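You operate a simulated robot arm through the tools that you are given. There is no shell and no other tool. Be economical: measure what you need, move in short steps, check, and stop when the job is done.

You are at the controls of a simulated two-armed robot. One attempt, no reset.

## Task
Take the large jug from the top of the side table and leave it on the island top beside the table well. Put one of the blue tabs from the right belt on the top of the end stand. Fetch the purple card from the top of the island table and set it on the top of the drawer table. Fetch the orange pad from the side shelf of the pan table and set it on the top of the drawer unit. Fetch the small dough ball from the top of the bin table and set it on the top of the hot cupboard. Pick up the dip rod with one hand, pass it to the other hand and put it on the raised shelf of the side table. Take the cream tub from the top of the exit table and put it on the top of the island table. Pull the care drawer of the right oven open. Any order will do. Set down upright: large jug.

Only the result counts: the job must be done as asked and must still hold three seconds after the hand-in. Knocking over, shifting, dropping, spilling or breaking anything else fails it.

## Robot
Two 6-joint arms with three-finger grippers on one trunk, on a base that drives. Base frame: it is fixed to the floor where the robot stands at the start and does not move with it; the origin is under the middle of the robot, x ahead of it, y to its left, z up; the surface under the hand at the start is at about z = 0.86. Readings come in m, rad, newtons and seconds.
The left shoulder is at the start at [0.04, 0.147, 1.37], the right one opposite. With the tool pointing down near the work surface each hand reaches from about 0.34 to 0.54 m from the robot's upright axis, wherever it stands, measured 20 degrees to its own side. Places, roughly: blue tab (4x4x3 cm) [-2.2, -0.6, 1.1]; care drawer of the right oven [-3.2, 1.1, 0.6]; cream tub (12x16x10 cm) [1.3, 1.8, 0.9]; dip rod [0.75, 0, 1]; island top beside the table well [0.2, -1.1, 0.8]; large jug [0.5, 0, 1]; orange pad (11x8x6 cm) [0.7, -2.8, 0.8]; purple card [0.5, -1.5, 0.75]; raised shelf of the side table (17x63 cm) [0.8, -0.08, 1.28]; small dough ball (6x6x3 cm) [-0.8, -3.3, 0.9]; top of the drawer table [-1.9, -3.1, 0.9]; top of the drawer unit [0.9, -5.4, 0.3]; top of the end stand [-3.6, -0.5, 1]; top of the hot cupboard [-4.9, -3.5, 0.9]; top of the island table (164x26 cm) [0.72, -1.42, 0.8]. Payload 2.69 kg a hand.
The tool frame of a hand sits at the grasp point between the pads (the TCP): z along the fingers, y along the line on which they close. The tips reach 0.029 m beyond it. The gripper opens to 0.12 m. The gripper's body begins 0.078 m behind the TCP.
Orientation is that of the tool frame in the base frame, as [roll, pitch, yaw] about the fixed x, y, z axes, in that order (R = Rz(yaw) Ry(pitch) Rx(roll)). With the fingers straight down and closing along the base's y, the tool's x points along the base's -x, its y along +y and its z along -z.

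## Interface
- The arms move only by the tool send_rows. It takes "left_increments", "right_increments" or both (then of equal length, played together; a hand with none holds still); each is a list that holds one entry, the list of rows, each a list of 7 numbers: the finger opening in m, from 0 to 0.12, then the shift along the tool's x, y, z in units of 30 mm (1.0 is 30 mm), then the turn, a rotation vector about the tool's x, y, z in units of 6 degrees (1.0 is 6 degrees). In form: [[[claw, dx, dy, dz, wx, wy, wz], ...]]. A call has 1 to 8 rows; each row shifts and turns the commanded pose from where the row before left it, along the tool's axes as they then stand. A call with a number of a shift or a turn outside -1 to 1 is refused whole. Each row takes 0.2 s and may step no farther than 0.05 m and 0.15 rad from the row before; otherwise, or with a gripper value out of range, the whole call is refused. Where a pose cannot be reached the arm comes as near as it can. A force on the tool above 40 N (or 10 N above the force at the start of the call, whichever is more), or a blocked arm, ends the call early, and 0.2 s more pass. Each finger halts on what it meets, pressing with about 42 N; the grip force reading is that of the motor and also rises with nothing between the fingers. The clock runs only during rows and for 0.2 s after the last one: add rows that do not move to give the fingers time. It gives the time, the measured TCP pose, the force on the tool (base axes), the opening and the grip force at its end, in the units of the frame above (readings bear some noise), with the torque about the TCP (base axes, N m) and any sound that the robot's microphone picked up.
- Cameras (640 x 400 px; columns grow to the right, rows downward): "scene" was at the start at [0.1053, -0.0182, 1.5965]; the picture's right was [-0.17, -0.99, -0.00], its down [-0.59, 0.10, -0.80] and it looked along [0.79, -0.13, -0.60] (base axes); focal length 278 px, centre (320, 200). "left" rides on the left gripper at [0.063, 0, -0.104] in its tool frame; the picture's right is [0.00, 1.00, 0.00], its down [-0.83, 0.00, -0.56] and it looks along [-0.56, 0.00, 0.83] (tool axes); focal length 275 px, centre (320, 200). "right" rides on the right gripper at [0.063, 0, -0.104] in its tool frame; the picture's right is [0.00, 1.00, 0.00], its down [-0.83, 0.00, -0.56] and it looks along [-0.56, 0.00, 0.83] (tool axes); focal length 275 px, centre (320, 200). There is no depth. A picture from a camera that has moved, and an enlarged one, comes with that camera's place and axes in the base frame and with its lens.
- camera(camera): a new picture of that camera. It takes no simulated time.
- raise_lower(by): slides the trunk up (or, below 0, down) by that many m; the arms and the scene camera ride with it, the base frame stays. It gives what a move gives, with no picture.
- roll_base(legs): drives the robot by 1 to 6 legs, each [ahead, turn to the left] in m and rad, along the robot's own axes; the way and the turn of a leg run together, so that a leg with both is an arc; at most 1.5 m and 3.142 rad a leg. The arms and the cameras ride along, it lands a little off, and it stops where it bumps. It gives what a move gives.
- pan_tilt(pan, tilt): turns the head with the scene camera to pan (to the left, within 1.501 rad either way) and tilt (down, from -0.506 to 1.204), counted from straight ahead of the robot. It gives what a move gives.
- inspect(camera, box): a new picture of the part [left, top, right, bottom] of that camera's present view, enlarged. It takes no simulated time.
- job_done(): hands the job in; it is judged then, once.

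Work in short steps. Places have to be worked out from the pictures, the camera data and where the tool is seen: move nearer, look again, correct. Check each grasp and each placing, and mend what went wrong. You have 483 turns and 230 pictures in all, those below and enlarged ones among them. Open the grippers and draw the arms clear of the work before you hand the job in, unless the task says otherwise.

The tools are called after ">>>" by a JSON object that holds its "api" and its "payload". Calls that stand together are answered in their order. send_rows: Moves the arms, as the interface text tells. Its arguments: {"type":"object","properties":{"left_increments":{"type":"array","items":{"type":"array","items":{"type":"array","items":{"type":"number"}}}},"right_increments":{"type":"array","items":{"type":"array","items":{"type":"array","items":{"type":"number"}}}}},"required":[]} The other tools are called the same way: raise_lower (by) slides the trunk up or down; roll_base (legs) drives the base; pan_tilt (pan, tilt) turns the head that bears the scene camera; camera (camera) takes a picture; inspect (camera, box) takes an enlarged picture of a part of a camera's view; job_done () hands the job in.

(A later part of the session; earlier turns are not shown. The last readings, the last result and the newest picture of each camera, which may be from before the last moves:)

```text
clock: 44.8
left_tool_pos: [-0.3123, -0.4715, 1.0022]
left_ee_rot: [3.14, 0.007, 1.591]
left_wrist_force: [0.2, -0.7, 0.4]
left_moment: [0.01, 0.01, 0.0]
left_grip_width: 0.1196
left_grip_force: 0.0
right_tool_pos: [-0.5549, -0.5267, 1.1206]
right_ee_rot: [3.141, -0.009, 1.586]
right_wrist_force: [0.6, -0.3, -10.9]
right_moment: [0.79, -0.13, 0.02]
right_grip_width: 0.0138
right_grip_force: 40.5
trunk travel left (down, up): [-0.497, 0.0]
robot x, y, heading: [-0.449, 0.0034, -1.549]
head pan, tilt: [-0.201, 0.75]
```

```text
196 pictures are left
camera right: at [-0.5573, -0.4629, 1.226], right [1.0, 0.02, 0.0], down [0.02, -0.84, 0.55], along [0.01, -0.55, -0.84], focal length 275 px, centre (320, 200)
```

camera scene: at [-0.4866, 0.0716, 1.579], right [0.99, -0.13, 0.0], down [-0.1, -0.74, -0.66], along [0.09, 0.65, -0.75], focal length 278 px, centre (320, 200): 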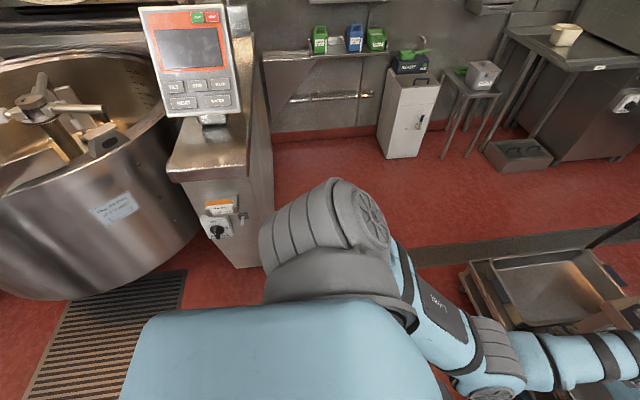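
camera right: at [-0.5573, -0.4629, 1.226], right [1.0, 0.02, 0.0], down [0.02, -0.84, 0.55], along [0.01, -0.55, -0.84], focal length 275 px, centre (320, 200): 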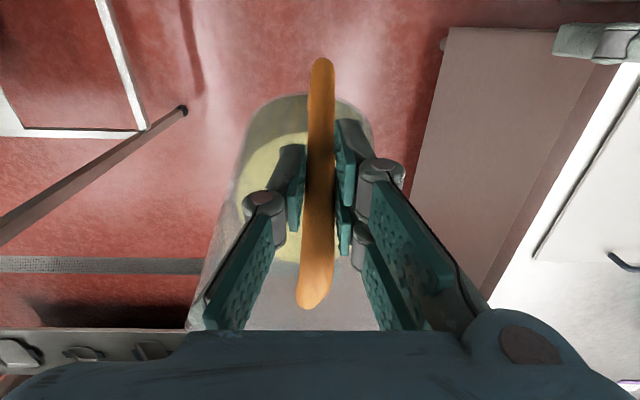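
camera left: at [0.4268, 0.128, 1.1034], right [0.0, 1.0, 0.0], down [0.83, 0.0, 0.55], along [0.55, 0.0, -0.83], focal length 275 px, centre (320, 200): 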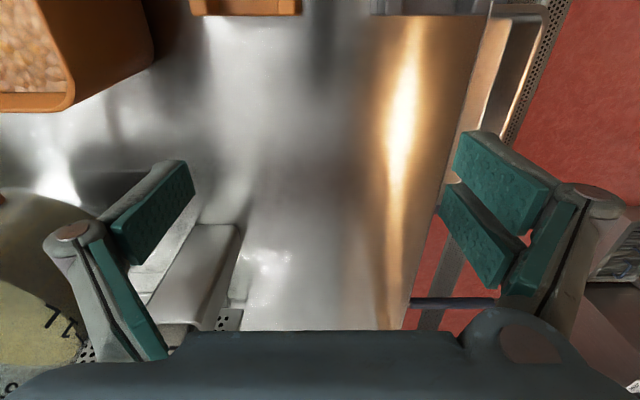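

The jug's yaw recovered but it has pitched nose-down about 16° in the fingers. I re-level it by rotating the tool by -16° about its y.

>>> {"api": "send_rows", "payload": {"right_increments": [[[0.0, 0, 0, 0, 0, -0.45, 0], [0.0, 0, 0, 0, 0, -0.45, 0], [0.0, 0, 0, 0, 0, -0.45, 0], [0.0, 0, 0, 0, 0, -0.45, 0], [0.0, 0, 0, 0, 0, -0.45, 0], [0.0, 0, 0, 0, 0, -0.45, 0], [0.0, 0, 0, 0, 0, 0, 0]]]}}

>>> {"api": "camera", "payload": {"camera": "scene"}}

```text
clock: 46.4
left_tool_pos: [-0.3141, -0.4719, 1.0024]
left_ee_rot: [3.14, 0.009, 1.59]
left_wrist_force: [-0.1, -0.6, -0.5]
left_moment: [0.02, 0.0, 0.04]
left_grip_width: 0.1198
left_grip_force: 0.1
right_tool_pos: [-0.5539, -0.5324, 1.1185]
right_ee_rot: [3.141, 0.274, 1.585]
right_wrist_force: [0.5, 0.8, -11.8]
right_moment: [1.09, -0.09, 0.01]
right_grip_width: 0.0137
right_grip_force: 40.4
right hand out of reach, approached as far as the arm can: row 1
trunk travel left (down, up): [-0.497, 0.0]
robot x, y, heading: [-0.4455, 0.0056, -1.559]
head pan, tilt: [-0.201, 0.75]
```

```text
195 pictures are left
camera scene: at [-0.4653, -0.1031, 1.5868], right [-0.98, 0.18, 0.0], down [0.12, 0.67, -0.73], along [-0.13, -0.72, -0.68], focal length 278 px, centre (320, 200)
```

scene: 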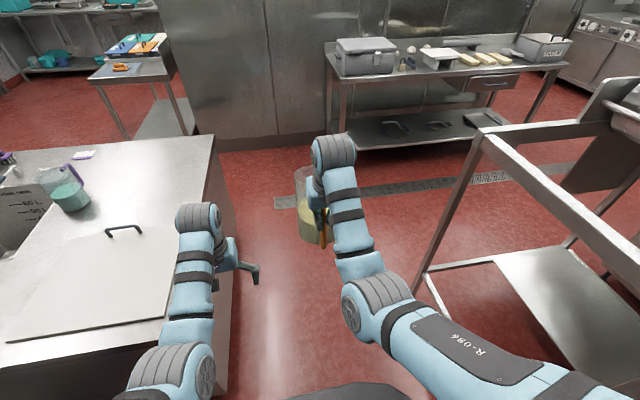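

Path ahead is clear. Drive forward 1.05 m, then turn left to face the island.

>>> {"api": "roll_base", "payload": {"legs": [[1.05, 0]]}}

>>> {"api": "camera", "payload": {"camera": "right"}}

```text
clock: 51.8
left_tool_pos: [-0.3005, -1.5182, 1.0041]
left_ee_rot: [3.14, 0.008, 1.583]
left_wrist_force: [0.9, -0.2, 0.0]
left_moment: [-0.03, -0.04, 0.01]
left_grip_width: 0.1199
left_grip_force: 0.0
right_tool_pos: [-0.5405, -1.5794, 1.1197]
right_ee_rot: [3.14, 0.274, 1.579]
right_wrist_force: [0.3, -0.7, -12.2]
right_moment: [1.09, -0.11, -0.02]
right_grip_width: 0.014
right_grip_force: 40.5
trunk travel left (down, up): [-0.497, 0.0]
robot x, y, heading: [-0.434, -1.0412, -1.559]
head pan, tilt: [-0.201, 0.75]
```

```text
194 pictures are left
camera right: at [-0.544, -1.4895, 1.2017], right [1.0, 0.01, 0.0], down [0.01, -0.65, 0.76], along [0.01, -0.76, -0.65], focal length 275 px, centre (320, 200)
```

right: 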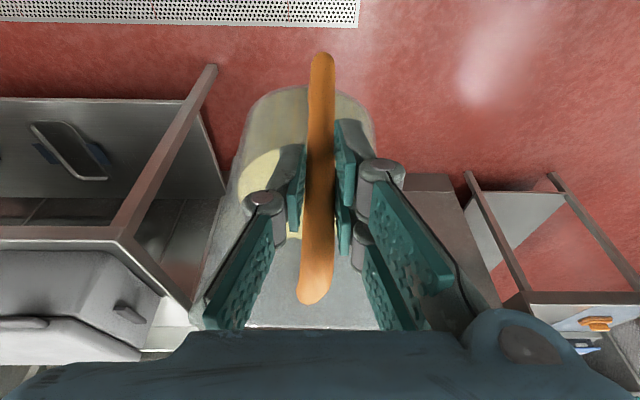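

Stable. Turn left 1.55 rad.

>>> {"api": "roll_base", "payload": {"legs": [[0, 1.55]]}}

>>> {"api": "pan_tilt", "payload": {"pan": -0.1, "tilt": 0.8}}

>>> {"api": "camera", "payload": {"camera": "scene"}}

>>> {"api": "camera", "payload": {"camera": "right"}}

```text
clock: 56.0
left_tool_pos: [0.0466, -0.9213, 1.0029]
left_ee_rot: [3.137, 0.01, 3.129]
left_wrist_force: [0.4, -0.7, 0.0]
left_moment: [0.01, 0.01, 0.0]
left_grip_width: 0.1199
left_grip_force: 0.0
right_tool_pos: [0.1012, -1.1645, 1.1189]
right_ee_rot: [3.14, 0.274, 3.126]
right_wrist_force: [0.4, 0.3, -12.1]
right_moment: [0.13, 1.08, 0.0]
right_grip_width: 0.0142
right_grip_force: 40.6
trunk travel left (down, up): [-0.497, 0.0]
robot x, y, heading: [-0.4339, -1.0394, -0.007]
head pan, tilt: [-0.201, 0.75]
```

```text
clock: 56.7
left_tool_pos: [0.0467, -0.9223, 1.0033]
left_ee_rot: [3.14, 0.008, 3.13]
left_wrist_force: [-0.5, -0.5, -0.5]
left_moment: [-0.03, -0.01, 0.03]
left_grip_width: 0.1201
left_grip_force: 0.0
right_tool_pos: [0.1011, -1.1652, 1.1176]
right_ee_rot: [3.14, 0.272, 3.127]
right_wrist_force: [0.5, -0.3, -12.0]
right_moment: [0.09, 1.06, -0.03]
right_grip_width: 0.0141
right_grip_force: 39.8
trunk travel left (down, up): [-0.497, 0.0]
robot x, y, heading: [-0.4361, -1.0452, -0.018]
head pan, tilt: [-0.099, 0.799]
```

```text
193 pictures are left
camera scene: at [-0.3312, -1.0566, 1.5828], right [-0.11, -0.99, 0.0], down [-0.71, 0.08, -0.7], along [0.69, -0.08, -0.72], focal length 278 px, centre (320, 200)
```

scene: 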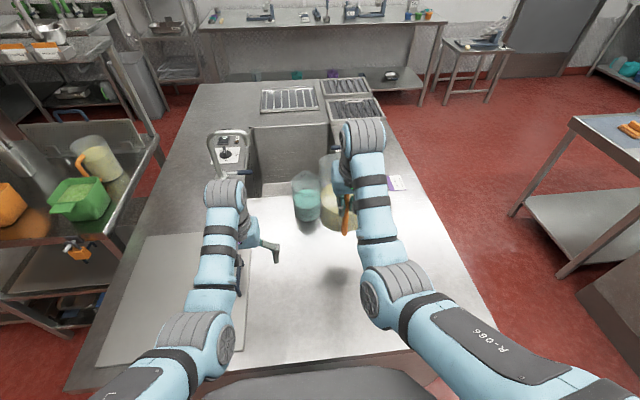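

```text
192 pictures are left
camera right: at [0.0115, -1.1631, 1.2008], right [0.01, 1.0, 0.0], down [0.65, -0.01, 0.76], along [0.76, -0.01, -0.65], focal length 275 px, centre (320, 200)
```

right: 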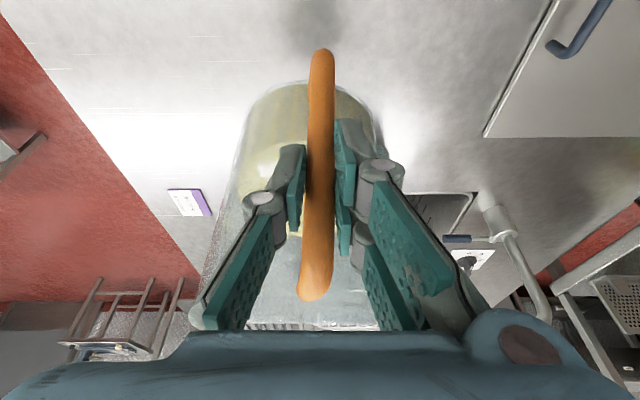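

Everything is steady. Lower the jug straight down with the arm (tool tilted 15.6°), first 0.17 m.

>>> {"api": "send_rows", "payload": {"right_increments": [[[0.0, 0.25, 0, 0.9, 0, 0, 0], [0.0, 0.25, 0, 0.9, 0, 0, 0], [0.0, 0.25, 0, 0.9, 0, 0, 0], [0.0, 0.25, 0, 0.9, 0, 0, 0], [0.0, 0.25, 0, 0.9, 0, 0, 0], [0.0, 0.25, 0, 0.9, 0, 0, 0], [0.0, 0, 0, 0, 0, 0, 0]]]}}

>>> {"api": "camera", "payload": {"camera": "scene"}}

```text
clock: 58.3
left_tool_pos: [0.0439, -0.9214, 1.0049]
left_ee_rot: [3.141, 0.012, 3.128]
left_wrist_force: [1.2, -0.2, 0.0]
left_moment: [-0.01, 0.01, -0.01]
left_grip_width: 0.1198
left_grip_force: 0.1
right_tool_pos: [0.0991, -1.1658, 0.9508]
right_ee_rot: [3.14, 0.277, 3.127]
right_wrist_force: [-6.0, 1.3, 7.3]
right_moment: [-0.11, -1.13, 0.02]
right_grip_width: 0.0138
right_grip_force: 40.4
trunk travel left (down, up): [-0.497, 0.0]
robot x, y, heading: [-0.4337, -1.0398, -0.013]
head pan, tilt: [-0.099, 0.799]
```

```text
191 pictures are left
camera scene: at [-0.3362, -1.0554, 1.5832], right [-0.11, -0.99, 0.0], down [-0.71, 0.08, -0.7], along [0.69, -0.08, -0.72], focal length 278 px, centre (320, 200)
```

scene: 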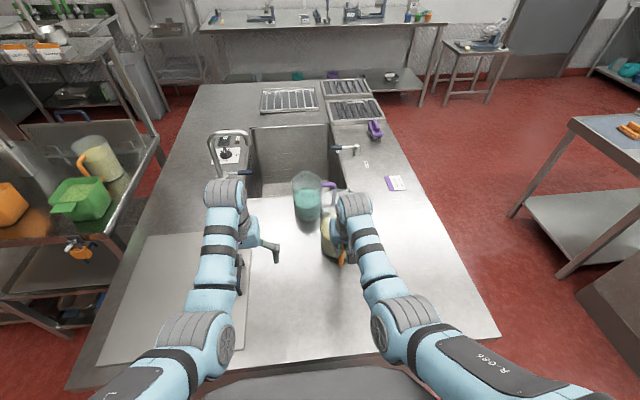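

The jug's front edge is touching (surface ~0.82). I check its tilt in the right camera.

>>> {"api": "camera", "payload": {"camera": "right"}}

>>> {"api": "inspect", "payload": {"camera": "scene", "box": [280, 160, 380, 280]}}

```text
190 pictures are left
camera right: at [0.009, -1.1625, 1.0338], right [0.01, 1.0, 0.0], down [0.65, -0.01, 0.76], along [0.76, -0.01, -0.65], focal length 275 px, centre (320, 200)
```

right: 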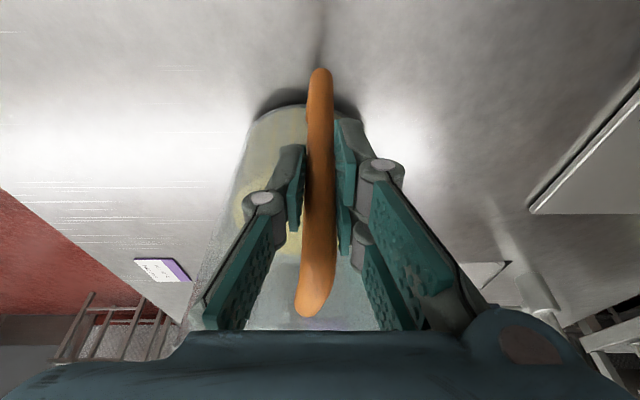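

```text
3.33 times, centred on (330, 220) of scene
camera zoom: at [-0.3362, -1.0554, 1.5832], right [-0.11, -0.99, 0.0], down [-0.71, 0.08, -0.7], along [0.69, -0.08, -0.72], focal length 925 px, centre (287, 133)
```

zoom: 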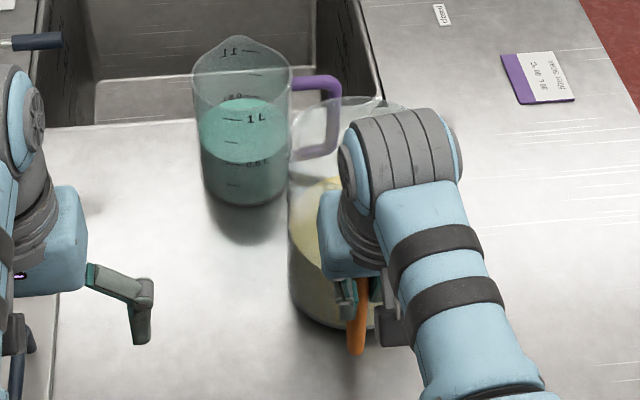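

The press has levelled the jug (handle angle ≈ tool tilt). Release by opening the fingers modestly.

>>> {"api": "send_rows", "payload": {"right_increments": [[[0.03, 0, 0, 0, 0, 0, 0], [0.06, 0, 0, 0, 0, 0, 0], [0.06, 0, 0, 0, 0, 0, 0], [0.06, 0, 0, 0, 0, 0, 0]]]}}

>>> {"api": "camera", "payload": {"camera": "right"}}

```text
clock: 59.3
left_tool_pos: [0.0446, -0.9213, 1.0042]
left_ee_rot: [3.139, 0.009, 3.128]
left_wrist_force: [-0.1, -0.1, 0.3]
left_moment: [0.02, -0.01, 0.04]
left_grip_width: 0.12
left_grip_force: 0.1
right_tool_pos: [0.1015, -1.1646, 0.9508]
right_ee_rot: [3.141, 0.274, 3.126]
right_wrist_force: [-0.6, 0.0, -0.2]
right_moment: [0.03, -0.01, 0.0]
right_grip_width: 0.06
right_grip_force: 0.0
trunk travel left (down, up): [-0.497, 0.0]
robot x, y, heading: [-0.4363, -1.0424, -0.014]
head pan, tilt: [-0.099, 0.799]
```

```text
188 pictures are left
camera right: at [0.0105, -1.1628, 1.0328], right [0.01, 1.0, 0.0], down [0.65, -0.01, 0.76], along [0.76, -0.01, -0.65], focal length 275 px, centre (320, 200)
```

right: 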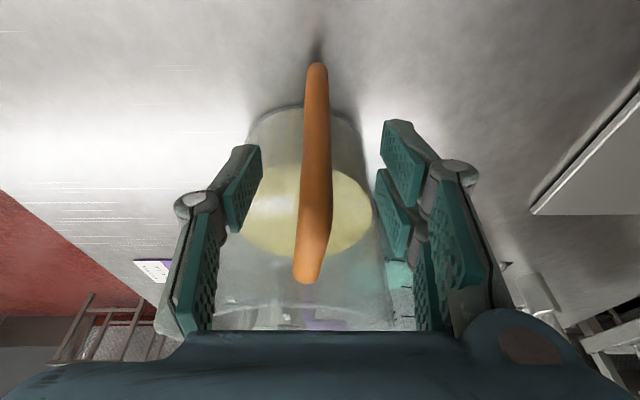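

Released and standing upright. Withdraw the right hand upward.

>>> {"api": "send_rows", "payload": {"right_increments": [[[0.06, 0, 0, -1, 0, 0, 0], [0.06, 0, 0, -1, 0, 0, 0], [0.06, 0, 0, -1, 0, 0, 0], [0.06, 0, 0, -1, 0, 0, 0], [0.06, 0, 0, -1, 0, 0, 0], [0.06, 0, 0, -0.5, 0, 0, 0]]]}}

>>> {"api": "camera", "payload": {"camera": "scene"}}

```text
clock: 60.7
left_tool_pos: [0.0448, -0.9209, 1.0032]
left_ee_rot: [3.14, 0.011, 3.129]
left_wrist_force: [0.2, 0.8, -0.4]
left_moment: [0.01, 0.0, 0.03]
left_grip_width: 0.12
left_grip_force: 0.0
right_tool_pos: [0.0623, -1.1593, 1.1005]
right_ee_rot: [-3.139, 0.275, 3.125]
right_wrist_force: [0.1, 0.6, -0.1]
right_moment: [0.01, 0.01, -0.01]
right_grip_width: 0.06
right_grip_force: 0.2
right hand out of reach, approached as far as the arm can: row 6
trunk travel left (down, up): [-0.497, 0.0]
robot x, y, heading: [-0.4327, -1.0444, -0.01]
head pan, tilt: [-0.099, 0.799]
```

```text
187 pictures are left
camera scene: at [-0.3338, -1.0556, 1.583], right [-0.11, -0.99, 0.0], down [-0.71, 0.08, -0.7], along [0.69, -0.08, -0.72], focal length 278 px, centre (320, 200)
```

scene: 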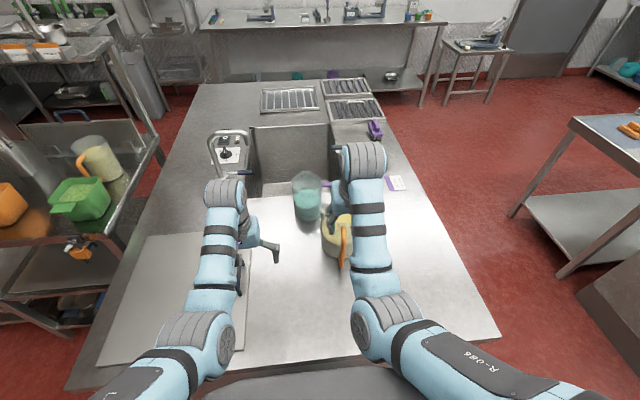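

Jug delivered. Next the purple card at about [0.51,-1.48]. I go round the island's west end to its south side: turn right first and look.

>>> {"api": "roll_base", "payload": {"legs": [[-0.03, 0], [0, -1.55], [0.85, 0]]}}

>>> {"api": "pan_tilt", "payload": {"pan": 0.9, "tilt": 0.6}}

>>> {"api": "camera", "payload": {"camera": "scene"}}

>>> {"api": "pan_tilt", "payload": {"pan": 0, "tilt": 0.6}}

>>> {"api": "camera", "payload": {"camera": "scene"}}

```text
clock: 69.3
left_tool_pos: [-0.2906, -2.3629, 1.0047]
left_ee_rot: [3.14, 0.013, 1.611]
left_wrist_force: [-0.8, -0.2, -0.1]
left_moment: [-0.03, 0.01, -0.02]
left_grip_width: 0.1197
left_grip_force: 0.1
right_tool_pos: [-0.5259, -2.3925, 1.1018]
right_ee_rot: [-3.141, 0.277, 1.608]
right_wrist_force: [-0.1, -0.6, -0.5]
right_moment: [-0.02, -0.02, -0.01]
right_grip_width: 0.06
right_grip_force: 0.1
trunk travel left (down, up): [-0.497, 0.0]
robot x, y, heading: [-0.4361, -1.8923, -1.533]
head pan, tilt: [-0.099, 0.799]
```

```text
clock: 70.6
left_tool_pos: [-0.29, -2.3634, 1.0039]
left_ee_rot: [3.14, 0.011, 1.611]
left_wrist_force: [0.3, 0.1, 0.1]
left_moment: [0.02, 0.01, 0.03]
left_grip_width: 0.1201
left_grip_force: 0.2
right_tool_pos: [-0.5265, -2.3942, 1.1009]
right_ee_rot: [3.141, 0.277, 1.608]
right_wrist_force: [0.2, 0.8, 0.4]
right_moment: [0.0, 0.0, 0.01]
right_grip_width: 0.06
right_grip_force: 0.1
trunk travel left (down, up): [-0.497, 0.0]
robot x, y, heading: [-0.4392, -1.8942, -1.532]
head pan, tilt: [0.901, 0.6]
```

```text
186 pictures are left
camera scene: at [-0.3658, -1.968, 1.5999], right [-0.59, -0.81, 0.0], down [-0.46, 0.33, -0.82], along [0.67, -0.49, -0.57], focal length 278 px, centre (320, 200)
```

scene: 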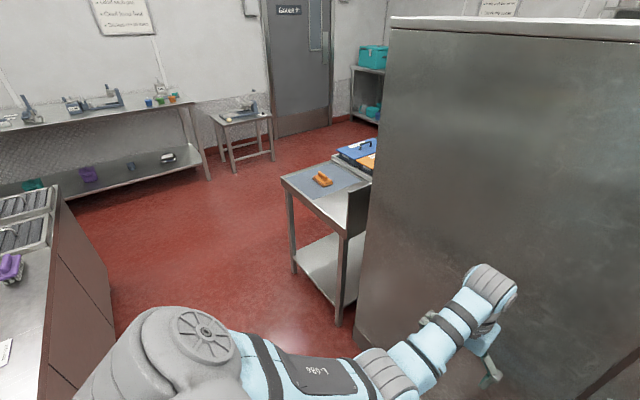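

```text
clock: 71.8
left_tool_pos: [-0.2898, -2.3619, 1.004]
left_ee_rot: [3.14, 0.01, 1.611]
left_wrist_force: [-0.3, -0.6, -0.1]
left_moment: [-0.01, 0.02, 0.01]
left_grip_width: 0.1199
left_grip_force: 0.0
right_tool_pos: [-0.5268, -2.393, 1.1008]
right_ee_rot: [3.141, 0.277, 1.606]
right_wrist_force: [0.3, 0.0, 0.1]
right_moment: [0.0, 0.04, 0.0]
right_grip_width: 0.06
right_grip_force: 0.0
trunk travel left (down, up): [-0.497, 0.0]
robot x, y, heading: [-0.437, -1.8942, -1.535]
head pan, tilt: [0.0, 0.6]
```

```text
185 pictures are left
camera scene: at [-0.4335, -2.0044, 1.5999], right [-1.0, -0.04, 0.0], down [-0.02, 0.56, -0.82], along [0.03, -0.82, -0.57], focal length 278 px, centre (320, 200)
```

scene: 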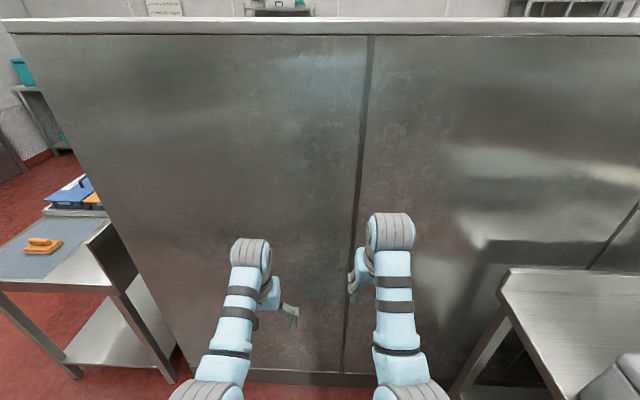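

The aisle between island (y -1.6) and partition (y≈-2.65) is ~1 m. I'll turn partly and swing in on a left arc to about (0.25,-1.97) heading 0.73.

>>> {"api": "roll_base", "payload": {"legs": [[0, 0.583], [0.778, 1.68]]}}

>>> {"api": "pan_tilt", "payload": {"pan": 0.35, "tilt": 0.85}}

>>> {"api": "camera", "payload": {"camera": "scene"}}

```text
clock: 78.0
left_tool_pos: [0.4896, -1.5302, 1.0053]
left_ee_rot: [3.138, 0.012, -2.37]
left_wrist_force: [-0.6, -0.7, -0.3]
left_moment: [0.03, 0.0, 0.02]
left_grip_width: 0.1199
left_grip_force: 0.0
right_tool_pos: [0.6704, -1.687, 1.1004]
right_ee_rot: [-3.139, 0.277, -2.374]
right_wrist_force: [0.5, -0.6, 0.1]
right_moment: [0.0, -0.02, -0.01]
right_grip_width: 0.0599
right_grip_force: 0.0
trunk travel left (down, up): [-0.497, 0.0]
robot x, y, heading: [0.2382, -1.953, 0.764]
head pan, tilt: [0.0, 0.6]
cut short: leg 2
```

```text
clock: 78.8
left_tool_pos: [0.49, -1.5282, 1.0035]
left_ee_rot: [-3.141, 0.011, -2.37]
left_wrist_force: [0.2, 0.0, 0.4]
left_moment: [0.03, -0.01, -0.02]
left_grip_width: 0.12
left_grip_force: 0.1
right_tool_pos: [0.6736, -1.6862, 1.0999]
right_ee_rot: [-3.135, 0.279, -2.377]
right_wrist_force: [-0.4, -0.1, 0.2]
right_moment: [0.01, 0.03, 0.01]
right_grip_width: 0.0601
right_grip_force: 0.1
trunk travel left (down, up): [-0.497, 0.0]
robot x, y, heading: [0.2386, -1.9593, 0.766]
head pan, tilt: [0.351, 0.85]
```

```text
184 pictures are left
camera scene: at [0.2854, -1.8725, 1.579], right [0.9, -0.44, 0.0], down [-0.33, -0.68, -0.66], along [0.29, 0.59, -0.75], focal length 278 px, centre (320, 200)
```

scene: 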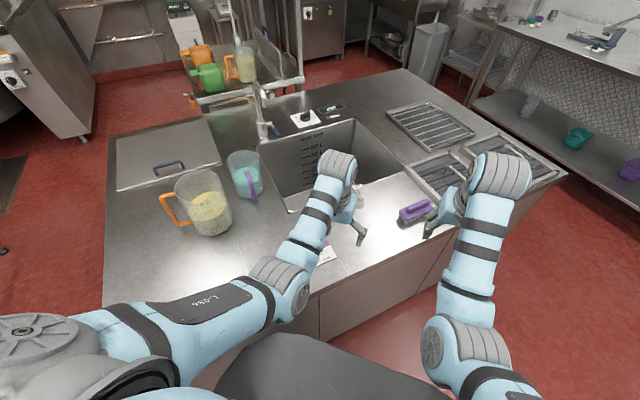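

Left hand is right beside the card. Look with the left wrist camera.

>>> {"api": "camera", "payload": {"camera": "left"}}

```text
183 pictures are left
camera left: at [0.4429, -1.5741, 1.1074], right [-0.69, 0.72, 0.0], down [0.59, 0.57, 0.56], along [0.41, 0.39, -0.83], focal length 275 px, centre (320, 200)
```

left: 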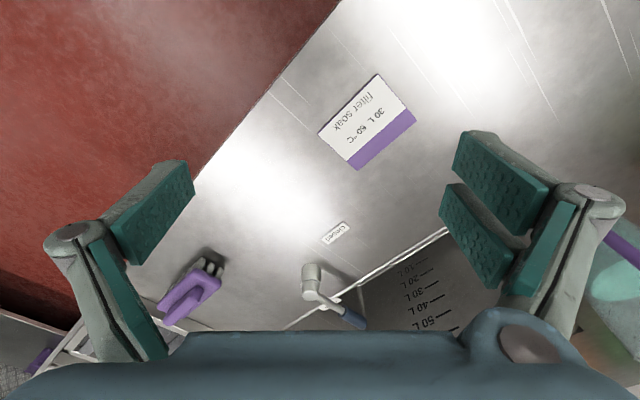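

Card centre ≈(0.481,-1.472), 8 cm along x, 6 cm along y. I move above it and yaw the tool so the fingers close along base y.

>>> {"api": "send_rows", "payload": {"left_increments": [[[0.1, -0.36, 0.52, 0.3, 0, 0, 0], [0.1, -0.36, 0.52, 0.3, 0, 0, 0], [0.1, -0.37, 0.51, 0.3, 0, 0, 0], [0.1, 0, 0, 0.3, 0, 0, 1], [0.1, 0, 0, 0, 0, 0, 1], [0.1, 0, 0, 0, 0, 0, 1], [0.1, 0, 0, 0, 0, 0, 1]]]}}

>>> {"api": "send_rows", "payload": {"left_increments": [[[0.1, 0, 0, 0, 0, 0, 1], [0.1, 0, 0, 0, 0, 0, 1], [0.1, 0, 0, 0, 0, 0, 1], [0.1, 0, 0, 0, 0, 0, 0.35], [0.1, 0, 0, 0, 0, 0, 0]]]}}

>>> {"api": "camera", "payload": {"camera": "left"}}

```text
clock: 80.4
left_tool_pos: [0.4816, -1.4723, 0.9689]
left_ee_rot: [3.136, 0.008, -2.791]
left_wrist_force: [-0.4, -0.9, 0.2]
left_moment: [0.0, 0.0, 0.01]
left_grip_width: 0.0999
left_grip_force: 0.1
right_tool_pos: [0.6722, -1.6872, 1.1016]
right_ee_rot: [-3.138, 0.278, -2.377]
right_wrist_force: [-0.3, 0.1, -0.4]
right_moment: [-0.02, 0.01, 0.03]
right_grip_width: 0.0599
right_grip_force: 0.1
trunk travel left (down, up): [-0.497, 0.0]
robot x, y, heading: [0.2364, -1.9534, 0.768]
head pan, tilt: [0.351, 0.85]
```

```text
clock: 81.6
left_tool_pos: [0.4807, -1.4736, 0.9695]
left_ee_rot: [3.134, 0.006, -3.14]
left_wrist_force: [-0.2, -0.5, 0.6]
left_moment: [0.02, 0.01, 0.02]
left_grip_width: 0.1002
left_grip_force: 0.0
right_tool_pos: [0.6715, -1.6864, 1.1002]
right_ee_rot: [-3.138, 0.278, -2.377]
right_wrist_force: [0.0, 0.1, 0.4]
right_moment: [0.0, -0.03, -0.02]
right_grip_width: 0.0601
right_grip_force: 0.1
trunk travel left (down, up): [-0.497, 0.0]
robot x, y, heading: [0.2389, -1.9549, 0.765]
head pan, tilt: [0.351, 0.85]
```

```text
182 pictures are left
camera left: at [0.4166, -1.4737, 1.0726], right [0.0, 1.0, 0.01], down [0.83, -0.01, 0.56], along [0.56, 0.0, -0.83], focal length 275 px, centre (320, 200)
```

left: 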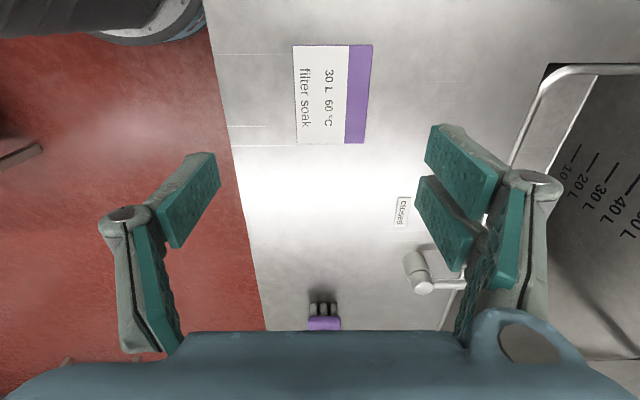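

Fine-tune laterally and descend to about z=0.862.

>>> {"api": "send_rows", "payload": {"left_increments": [[[0.1, 0.1, 0.15, 0.9, 0, 0, 0], [0.1, 0, 0.15, 0.9, 0, 0, 0], [0.1, 0, 0, 0.9, 0, 0, 0], [0.1, 0, 0, 0.6, 0, 0, 0], [0.1, 0, 0, 0.2, 0, 0, 0], [0.1, 0, 0, 0, 0, 0, 0]]]}}

>>> {"api": "camera", "payload": {"camera": "left"}}

```text
clock: 83.0
left_tool_pos: [0.4672, -1.4712, 0.873]
left_ee_rot: [3.133, 0.007, -3.141]
left_wrist_force: [0.5, 0.2, 0.4]
left_moment: [0.0, 0.0, 0.0]
left_grip_width: 0.1002
left_grip_force: 0.0
left hand out of reach, approached as far as the arm can: row 3, 4
right_tool_pos: [0.6722, -1.6861, 1.1008]
right_ee_rot: [-3.14, 0.276, -2.375]
right_wrist_force: [-0.2, 0.3, 0.0]
right_moment: [0.01, -0.02, -0.03]
right_grip_width: 0.06
right_grip_force: 0.1
trunk travel left (down, up): [-0.497, 0.0]
robot x, y, heading: [0.2363, -1.9566, 0.765]
head pan, tilt: [0.351, 0.85]
```

```text
181 pictures are left
camera left: at [0.4028, -1.4733, 0.9764], right [0.0, 1.0, 0.01], down [0.83, -0.01, 0.56], along [0.56, 0.01, -0.83], focal length 275 px, centre (320, 200)
```

left: 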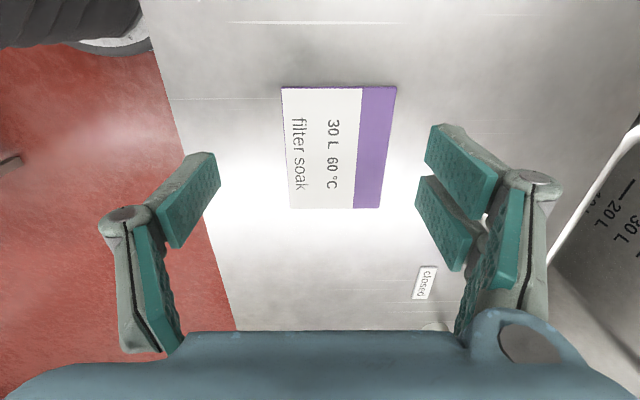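

Card top is z≈0.805, centre ≈(0.482,-1.460). It's at the reach limit, so I raise the hand, lower the trunk, then go down.

>>> {"api": "send_rows", "payload": {"left_increments": [[[0.1, 0, 0, -0.9, 0, 0, 0], [0.1, 0, 0, -0.9, 0, 0, 0], [0.1, 0, 0, -0.9, 0, 0, 0]]]}}

>>> {"api": "raise_lower", "payload": {"by": -0.1}}

```text
clock: 83.8
left_tool_pos: [0.4909, -1.4525, 0.9391]
left_ee_rot: [3.134, 0.006, -3.14]
left_wrist_force: [-1.0, 0.1, 0.8]
left_moment: [-0.01, 0.03, 0.01]
left_grip_width: 0.1
left_grip_force: 0.1
left hand out of reach, approached as far as the arm can: row 1, 2, 3
right_tool_pos: [0.6725, -1.6865, 1.1005]
right_ee_rot: [-3.137, 0.279, -2.375]
right_wrist_force: [-0.3, 0.8, 0.1]
right_moment: [0.0, -0.02, -0.01]
right_grip_width: 0.0599
right_grip_force: 0.0
trunk travel left (down, up): [-0.497, 0.0]
robot x, y, heading: [0.2335, -1.9537, 0.77]
head pan, tilt: [0.351, 0.85]
```

```text
clock: 85.1
left_tool_pos: [0.491, -1.4515, 0.8369]
left_ee_rot: [3.134, 0.007, -3.14]
left_wrist_force: [0.1, 0.8, 0.6]
left_moment: [0.02, 0.02, 0.0]
left_grip_width: 0.0998
left_grip_force: 0.0
right_tool_pos: [0.6724, -1.6858, 1.0017]
right_ee_rot: [-3.138, 0.278, -2.377]
right_wrist_force: [0.0, 0.4, -0.1]
right_moment: [0.01, -0.01, 0.0]
right_grip_width: 0.0601
right_grip_force: 0.1
trunk travel left (down, up): [-0.397, 0.1]
robot x, y, heading: [0.2386, -1.9577, 0.767]
head pan, tilt: [0.351, 0.85]
```

Now at z=0.837, just above the surface. Adjust to the card centre and look.

>>> {"api": "send_rows", "payload": {"left_increments": [[[0.1, 0.3, -0.28, 0, 0, 0, 0], [0.1, 0, 0, 0, 0, 0, 0]]]}}

>>> {"api": "camera", "payload": {"camera": "left"}}

```text
clock: 85.7
left_tool_pos: [0.4892, -1.4535, 0.8329]
left_ee_rot: [3.136, 0.003, 3.141]
left_wrist_force: [-0.6, 0.9, 0.3]
left_moment: [-0.01, 0.01, -0.01]
left_grip_width: 0.1002
left_grip_force: 0.0
left hand out of reach, approached as far as the arm can: row 1
right_tool_pos: [0.6722, -1.6859, 1.0]
right_ee_rot: [-3.139, 0.278, -2.378]
right_wrist_force: [-0.6, -0.7, 0.3]
right_moment: [0.03, 0.0, 0.02]
right_grip_width: 0.0602
right_grip_force: 0.0
trunk travel left (down, up): [-0.397, 0.1]
robot x, y, heading: [0.2384, -1.9563, 0.769]
head pan, tilt: [0.351, 0.85]
```

```text
180 pictures are left
camera left: at [0.4252, -1.4548, 0.9379], right [0.0, 1.0, 0.01], down [0.83, -0.01, 0.56], along [0.56, 0.0, -0.83], focal length 275 px, centre (320, 200)
```

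left: 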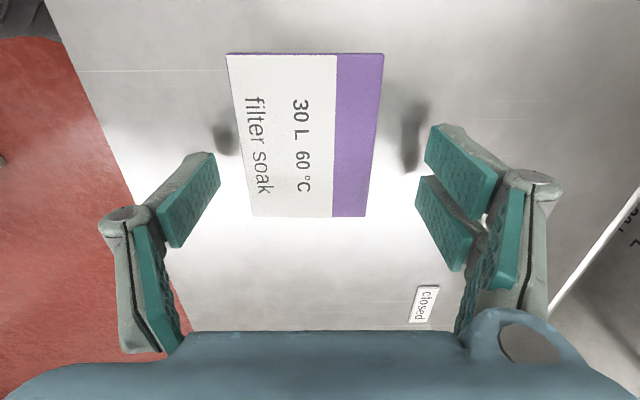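

Tips are almost at card level. Nudge down a few mm to feel the surface, centring in y.

>>> {"api": "send_rows", "payload": {"left_increments": [[[0.1, 0.2, -0.25, 0.0, 0, 0, 0], [0.1, 0, 0, 0.12, 0, 0, 0], [0.1, 0, 0, 0, 0, 0, 0]]]}}

```text
clock: 86.5
left_tool_pos: [0.4889, -1.4566, 0.8272]
left_ee_rot: [3.135, 0.005, -3.14]
left_wrist_force: [0.4, 0.1, 1.0]
left_moment: [-0.03, 0.0, 0.0]
left_grip_width: 0.0999
left_grip_force: 0.1
left hand out of reach, approached as far as the arm can: row 1
right_tool_pos: [0.6719, -1.6855, 1.0001]
right_ee_rot: [-3.14, 0.276, -2.378]
right_wrist_force: [0.2, -0.6, -0.6]
right_moment: [0.03, 0.04, 0.03]
right_grip_width: 0.06
right_grip_force: 0.1
trunk travel left (down, up): [-0.397, 0.1]
robot x, y, heading: [0.2358, -1.9567, 0.761]
head pan, tilt: [0.351, 0.85]
```

No contact yet; step further down.

>>> {"api": "send_rows", "payload": {"left_increments": [[[0.1, 0, 0, 0.1, 0, 0, 0], [0.1, 0, 0, 0.1, 0, 0, 0], [0.1, 0, 0, 0, 0, 0, 0]]]}}

>>> {"api": "camera", "payload": {"camera": "left"}}

```text
clock: 87.3
left_tool_pos: [0.4879, -1.4575, 0.8219]
left_ee_rot: [3.136, 0.004, -3.14]
left_wrist_force: [0.5, 1.1, 0.6]
left_moment: [-0.01, -0.02, 0.01]
left_grip_width: 0.0997
left_grip_force: 0.1
right_tool_pos: [0.6725, -1.686, 1.0014]
right_ee_rot: [-3.138, 0.277, -2.378]
right_wrist_force: [-0.3, 0.2, 0.1]
right_moment: [-0.01, -0.01, -0.02]
right_grip_width: 0.0597
right_grip_force: 0.1
trunk travel left (down, up): [-0.397, 0.1]
robot x, y, heading: [0.2353, -1.955, 0.768]
head pan, tilt: [0.351, 0.85]
```

```text
179 pictures are left
camera left: at [0.4235, -1.4584, 0.9253], right [0.0, 1.0, 0.01], down [0.83, -0.01, 0.56], along [0.56, 0.0, -0.83], focal length 275 px, centre (320, 200)
```

left: 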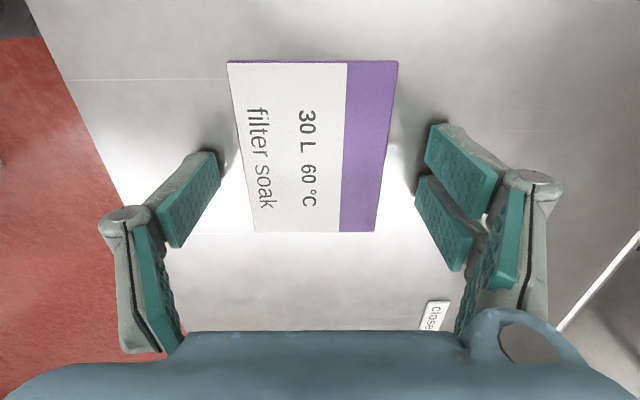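

Shadows nearly meet the tips; continue down to contact.

>>> {"api": "send_rows", "payload": {"left_increments": [[[0.1, 0, 0, 0.1, 0, 0, 0], [0.1, 0, 0, 0.1, 0, 0, 0], [0.1, 0, 0, 0.1, 0, 0, 0], [0.1, 0, 0, 0, 0, 0, 0]]]}}

```text
clock: 88.5
left_tool_pos: [0.4858, -1.4598, 0.8172]
left_ee_rot: [3.133, 0.008, -3.14]
left_wrist_force: [-5.4, -2.5, 11.4]
left_moment: [-0.32, 0.2, -0.17]
left_grip_width: 0.105
left_grip_force: 3.6
left hand out of reach, approached as far as the arm can: row 2
right_tool_pos: [0.6721, -1.6878, 1.001]
right_ee_rot: [-3.137, 0.279, -2.378]
right_wrist_force: [-0.4, -0.2, -1.1]
right_moment: [-0.02, 0.03, 0.03]
right_grip_width: 0.0598
right_grip_force: 0.1
trunk travel left (down, up): [-0.397, 0.1]
robot x, y, heading: [0.2385, -1.9491, 0.765]
head pan, tilt: [0.351, 0.85]
stopped in row 4 (left hand): the force on the tool passed its limit at 47 N (the readings are from after the stop); the commanded pose is now the measured one
```

Contact: surface ≈0.788. Ease up 1.5 mm and close on the card.

>>> {"api": "send_rows", "payload": {"left_increments": [[[0.1, 0, 0, -0.06, 0, 0, 0], [0.08, 0, 0, 0, 0, 0, 0], [0.0, 0, 0, 0, 0, 0, 0], [0.0, 0, 0, 0, 0, 0, 0], [0.0, 0, 0, 0, 0, 0, 0]]]}}

>>> {"api": "camera", "payload": {"camera": "left"}}

```text
clock: 89.2
left_tool_pos: [0.4861, -1.4696, 0.8261]
left_ee_rot: [3.134, 0.014, 3.14]
left_wrist_force: [0.7, -15.7, 34.9]
left_moment: [-1.71, 0.31, 0.14]
left_grip_width: 0.0692
left_grip_force: 36.5
right_tool_pos: [0.6691, -1.6973, 1.0053]
right_ee_rot: [-3.14, 0.289, -2.379]
right_wrist_force: [0.1, -0.6, 1.1]
right_moment: [0.05, -0.02, 0.02]
right_grip_width: 0.0598
right_grip_force: 0.1
trunk travel left (down, up): [-0.397, 0.1]
robot x, y, heading: [0.2417, -1.9556, 0.769]
head pan, tilt: [0.351, 0.85]
stopped in row 3 (left hand): the force on the tool passed its limit at 45 N (the readings are from after the stop); the commanded pose is now the measured one
```

```text
178 pictures are left
camera left: at [0.4207, -1.4707, 0.9294], right [0.0, 1.0, 0.01], down [0.82, -0.01, 0.57], along [0.57, 0.0, -0.82], focal length 275 px, centre (320, 200)
```

left: 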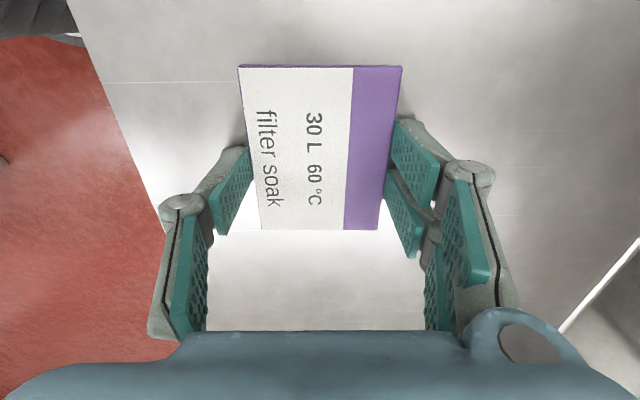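

The fingers are on the card (0.069) but pressing the surface. Ease up 3 mm while holding closed.

>>> {"api": "send_rows", "payload": {"left_increments": [[[0.0, 0, 0, -0.1, 0, 0, 0], [0.0, 0, 0, 0, 0, 0, 0], [0.0, 0, 0, 0, 0, 0, 0]]]}}

>>> {"api": "camera", "payload": {"camera": "left"}}

```text
clock: 89.6
left_tool_pos: [0.4869, -1.4674, 0.8255]
left_ee_rot: [3.138, 0.012, -3.142]
left_wrist_force: [-2.3, -13.5, 36.0]
left_moment: [-0.79, 0.65, 0.42]
left_grip_width: 0.069
left_grip_force: 42.4
right_tool_pos: [0.6711, -1.693, 1.0054]
right_ee_rot: [-3.135, 0.285, -2.378]
right_wrist_force: [0.0, -0.5, -0.1]
right_moment: [0.01, -0.03, 0.01]
right_grip_width: 0.06
right_grip_force: 0.0
trunk travel left (down, up): [-0.397, 0.1]
robot x, y, heading: [0.2362, -1.9587, 0.769]
head pan, tilt: [0.351, 0.85]
stopped in row 1 (left hand): the force on the tool passed its limit at 54 N (the readings are from after the stop); the commanded pose is now the measured one
```

```text
177 pictures are left
camera left: at [0.422, -1.4679, 0.9294], right [0.0, 1.0, 0.0], down [0.82, -0.01, 0.57], along [0.57, 0.0, -0.82], focal length 275 px, centre (320, 200)
```

left: 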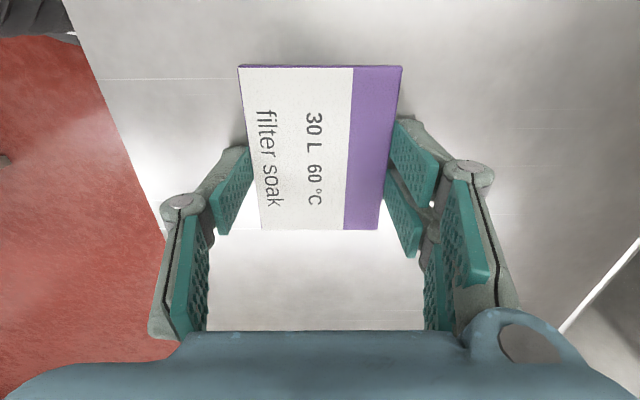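

Still loaded against the surface; lift 15 mm.

>>> {"api": "send_rows", "payload": {"left_increments": [[[0.0, 0, 0, -0.5, 0, 0, 0], [0.0, 0, 0, -0.2, 0, 0, 0]]]}}

>>> {"api": "camera", "payload": {"camera": "left"}}

```text
clock: 90.2
left_tool_pos: [0.4932, -1.4585, 0.8379]
left_ee_rot: [-3.137, 0.004, 3.141]
left_wrist_force: [-0.5, 0.2, 0.2]
left_moment: [0.0, 0.02, 0.03]
left_grip_width: 0.0687
left_grip_force: 42.1
left hand out of reach, approached as far as the arm can: row 1, 2
right_tool_pos: [0.6727, -1.6892, 1.0026]
right_ee_rot: [-3.137, 0.279, -2.38]
right_wrist_force: [-0.1, -0.5, 1.1]
right_moment: [0.02, -0.01, 0.01]
right_grip_width: 0.0603
right_grip_force: 0.1
trunk travel left (down, up): [-0.397, 0.1]
robot x, y, heading: [0.2393, -1.9554, 0.766]
head pan, tilt: [0.351, 0.85]
```

```text
176 pictures are left
camera left: at [0.4286, -1.4584, 0.9432], right [0.0, 1.0, 0.0], down [0.83, 0.0, 0.56], along [0.56, 0.0, -0.83], focal length 275 px, centre (320, 200)
```

left: 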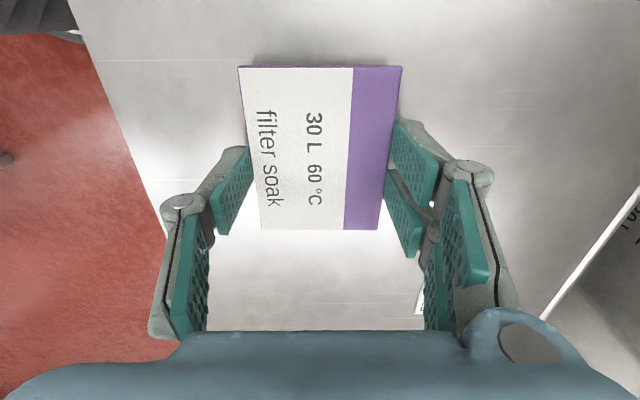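

Card is lifted. Raise the trunk back up.

>>> {"api": "raise_lower", "payload": {"by": 0.1}}

>>> {"api": "pan_tilt", "payload": {"pan": -1.45, "tilt": 0.6}}

>>> {"api": "camera", "payload": {"camera": "scene"}}

```text
clock: 91.5
left_tool_pos: [0.4938, -1.4576, 0.9386]
left_ee_rot: [-3.138, 0.005, -3.141]
left_wrist_force: [-0.5, 0.0, -0.1]
left_moment: [0.07, -0.03, -0.02]
left_grip_width: 0.0687
left_grip_force: 42.5
right_tool_pos: [0.6731, -1.6875, 1.1018]
right_ee_rot: [-3.134, 0.278, -2.379]
right_wrist_force: [0.2, -0.9, -0.8]
right_moment: [-0.01, 0.0, -0.04]
right_grip_width: 0.06
right_grip_force: 0.1
trunk travel left (down, up): [-0.497, 0.0]
robot x, y, heading: [0.2415, -1.9505, 0.768]
head pan, tilt: [0.351, 0.85]
```

```text
clock: 93.3
left_tool_pos: [0.4935, -1.4574, 0.9379]
left_ee_rot: [-3.137, 0.006, -3.141]
left_wrist_force: [-0.1, 0.5, 0.2]
left_moment: [-0.02, 0.01, -0.02]
left_grip_width: 0.0687
left_grip_force: 42.0
right_tool_pos: [0.6746, -1.6866, 1.1002]
right_ee_rot: [-3.134, 0.275, -2.378]
right_wrist_force: [0.4, -0.9, 0.3]
right_moment: [-0.01, -0.02, 0.02]
right_grip_width: 0.0599
right_grip_force: 0.1
trunk travel left (down, up): [-0.497, 0.0]
robot x, y, heading: [0.2374, -1.9572, 0.764]
head pan, tilt: [-1.45, 0.6]
```

```text
175 pictures are left
camera scene: at [0.3195, -1.9992, 1.5999], right [-0.63, -0.78, 0.0], down [-0.44, 0.36, -0.83], along [0.64, -0.52, -0.56], focal length 278 px, centre (320, 200)
```

scene: 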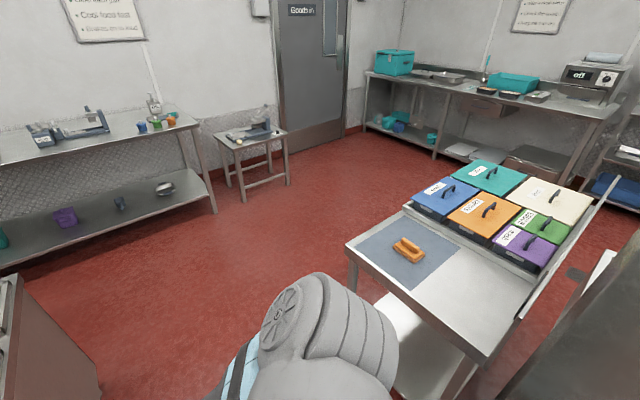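

Card is held. The pad is at about (0.72,-2.77), near; I'll fetch it now with the right hand. Turn right to heading -0.4 and drive to around (1.1,-2.32).

>>> {"api": "roll_base", "payload": {"legs": [[0, -1.164]]}}

>>> {"api": "roll_base", "payload": {"legs": [[0.95, 0]]}}

```text
clock: 96.7
left_tool_pos: [0.7942, -2.0004, 0.9379]
left_ee_rot: [-3.139, 0.005, 1.964]
left_wrist_force: [-0.5, -0.5, -0.5]
left_moment: [0.0, -0.02, -0.03]
left_grip_width: 0.0688
left_grip_force: 41.4
right_tool_pos: [0.6505, -2.2539, 1.1005]
right_ee_rot: [-3.136, 0.279, 2.728]
right_wrist_force: [-0.3, 0.1, -0.2]
right_moment: [-0.02, 0.03, 0.01]
right_grip_width: 0.06
right_grip_force: 0.1
trunk travel left (down, up): [-0.497, 0.0]
robot x, y, heading: [0.2386, -1.9546, -0.407]
head pan, tilt: [-1.45, 0.6]
```

```text
clock: 101.6
left_tool_pos: [1.6568, -2.3769, 0.9388]
left_ee_rot: [-3.139, 0.006, 1.964]
left_wrist_force: [-0.7, -0.3, -0.2]
left_moment: [0.03, -0.01, -0.02]
left_grip_width: 0.0685
left_grip_force: 42.1
right_tool_pos: [1.5128, -2.6312, 1.1019]
right_ee_rot: [-3.136, 0.278, 2.729]
right_wrist_force: [-0.4, 0.7, -0.5]
right_moment: [0.0, 0.02, 0.0]
right_grip_width: 0.0599
right_grip_force: 0.1
trunk travel left (down, up): [-0.497, 0.0]
robot x, y, heading: [1.1008, -2.3311, -0.412]
head pan, tilt: [-1.45, 0.6]
```

Now turn right to heading ≈-1.93 so the right hand comes over the pad.

>>> {"api": "roll_base", "payload": {"legs": [[0, -1.52]]}}

>>> {"api": "pan_tilt", "payload": {"pan": -0.3, "tilt": 0.85}}

>>> {"api": "camera", "payload": {"camera": "scene"}}

>>> {"api": "camera", "payload": {"camera": "right"}}

```text
clock: 105.7
left_tool_pos: [1.069, -2.8881, 0.9387]
left_ee_rot: [-3.138, 0.005, 0.422]
left_wrist_force: [0.4, 0.1, 0.1]
left_moment: [0.01, -0.01, 0.03]
left_grip_width: 0.0687
left_grip_force: 42.5
right_tool_pos: [0.8116, -2.7518, 1.1015]
right_ee_rot: [-3.135, 0.28, 1.183]
right_wrist_force: [-0.4, -0.7, 0.1]
right_moment: [0.01, 0.02, -0.04]
right_grip_width: 0.0599
right_grip_force: 0.0
trunk travel left (down, up): [-0.497, 0.0]
robot x, y, heading: [1.1009, -2.3293, -1.954]
head pan, tilt: [-1.45, 0.6]
```

```text
clock: 107.1
left_tool_pos: [1.0682, -2.8877, 0.9388]
left_ee_rot: [-3.14, 0.006, 0.421]
left_wrist_force: [0.2, 0.2, -0.3]
left_moment: [-0.01, 0.0, 0.03]
left_grip_width: 0.0689
left_grip_force: 41.6
right_tool_pos: [0.8118, -2.7525, 1.1015]
right_ee_rot: [-3.136, 0.279, 1.183]
right_wrist_force: [0.3, 0.3, -0.5]
right_moment: [-0.01, 0.0, 0.01]
right_grip_width: 0.0598
right_grip_force: 0.1
trunk travel left (down, up): [-0.497, 0.0]
robot x, y, heading: [1.1006, -2.3278, -1.958]
head pan, tilt: [-0.3, 0.85]
```

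```text
174 pictures are left
camera scene: at [1.0421, -2.4134, 1.579], right [-0.77, 0.63, 0.0], down [0.48, 0.58, -0.66], along [-0.42, -0.51, -0.75], focal length 278 px, centre (320, 200)
```

scene: 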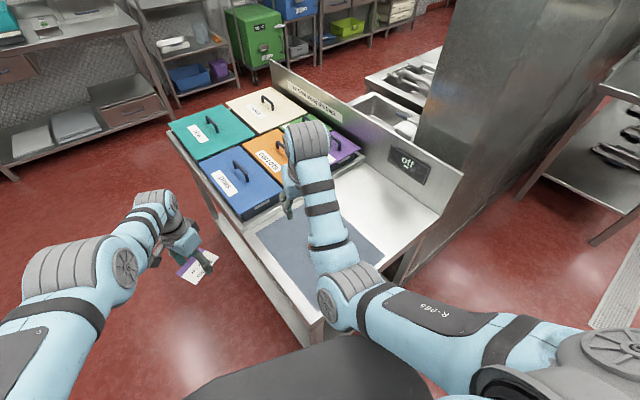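

```text
173 pictures are left
camera right: at [0.8443, -2.6685, 1.1838], right [0.93, -0.38, -0.01], down [-0.24, -0.6, 0.76], along [-0.29, -0.71, -0.65], focal length 275 px, centre (320, 200)
```

right: 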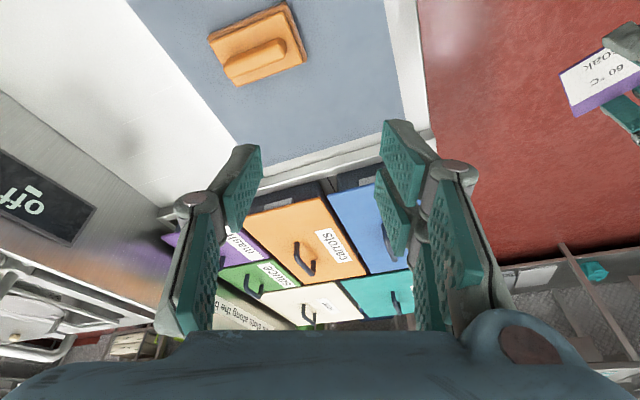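

Pad centre ≈(0.72,-2.77), long axis along x with a ridge along x. Move the base ahead 6 cm to bring it in reach.

>>> {"api": "roll_base", "payload": {"legs": [[0.06, 0]]}}

>>> {"api": "send_rows", "payload": {"right_increments": [[[0.1, 0, 0, 0, 0, 0.9, 0], [0.1, 0, 0, 0, 0, 0.9, 0], [0.1, 0, 0, 0, 0, 0.86, 0], [0.1, 0, 0, 0, 0, 0, 1], [0.1, 0, 0, 0, 0, 0, 1], [0.1, 0, 0, 0, 0, 0, 1], [0.1, 0, 0, 0, 0, 0, 1], [0.1, 0, 0, 0, 0, 0, 1]]]}}

```text
clock: 108.1
left_tool_pos: [1.0433, -2.9438, 0.9408]
left_ee_rot: [3.138, 0.013, 0.417]
left_wrist_force: [1.5, 2.9, -1.0]
left_moment: [-0.26, 0.11, 0.03]
left_grip_width: 0.0689
left_grip_force: 41.8
right_tool_pos: [0.7861, -2.8001, 1.1062]
right_ee_rot: [-3.132, 0.291, 1.178]
right_wrist_force: [0.9, -2.3, -2.8]
right_moment: [0.11, 0.15, -0.08]
right_grip_width: 0.0598
right_grip_force: 0.2
trunk travel left (down, up): [-0.497, 0.0]
robot x, y, heading: [1.0771, -2.3848, -1.96]
head pan, tilt: [-0.3, 0.85]
```

```text
clock: 109.9
left_tool_pos: [1.0425, -2.9472, 0.9399]
left_ee_rot: [3.14, 0.011, 0.42]
left_wrist_force: [-0.6, 0.7, -0.2]
left_moment: [0.0, 0.0, 0.02]
left_grip_width: 0.0688
left_grip_force: 42.7
right_tool_pos: [0.7846, -2.8248, 1.0871]
right_ee_rot: [-3.14, 0.013, 0.648]
right_wrist_force: [-0.9, -0.1, -0.5]
right_moment: [0.04, -0.01, 0.02]
right_grip_width: 0.0997
right_grip_force: 0.0
right hand out of reach, approached as far as the arm can: row 1, 2
trunk travel left (down, up): [-0.497, 0.0]
robot x, y, heading: [1.078, -2.3895, -1.956]
head pan, tilt: [-0.3, 0.85]
```

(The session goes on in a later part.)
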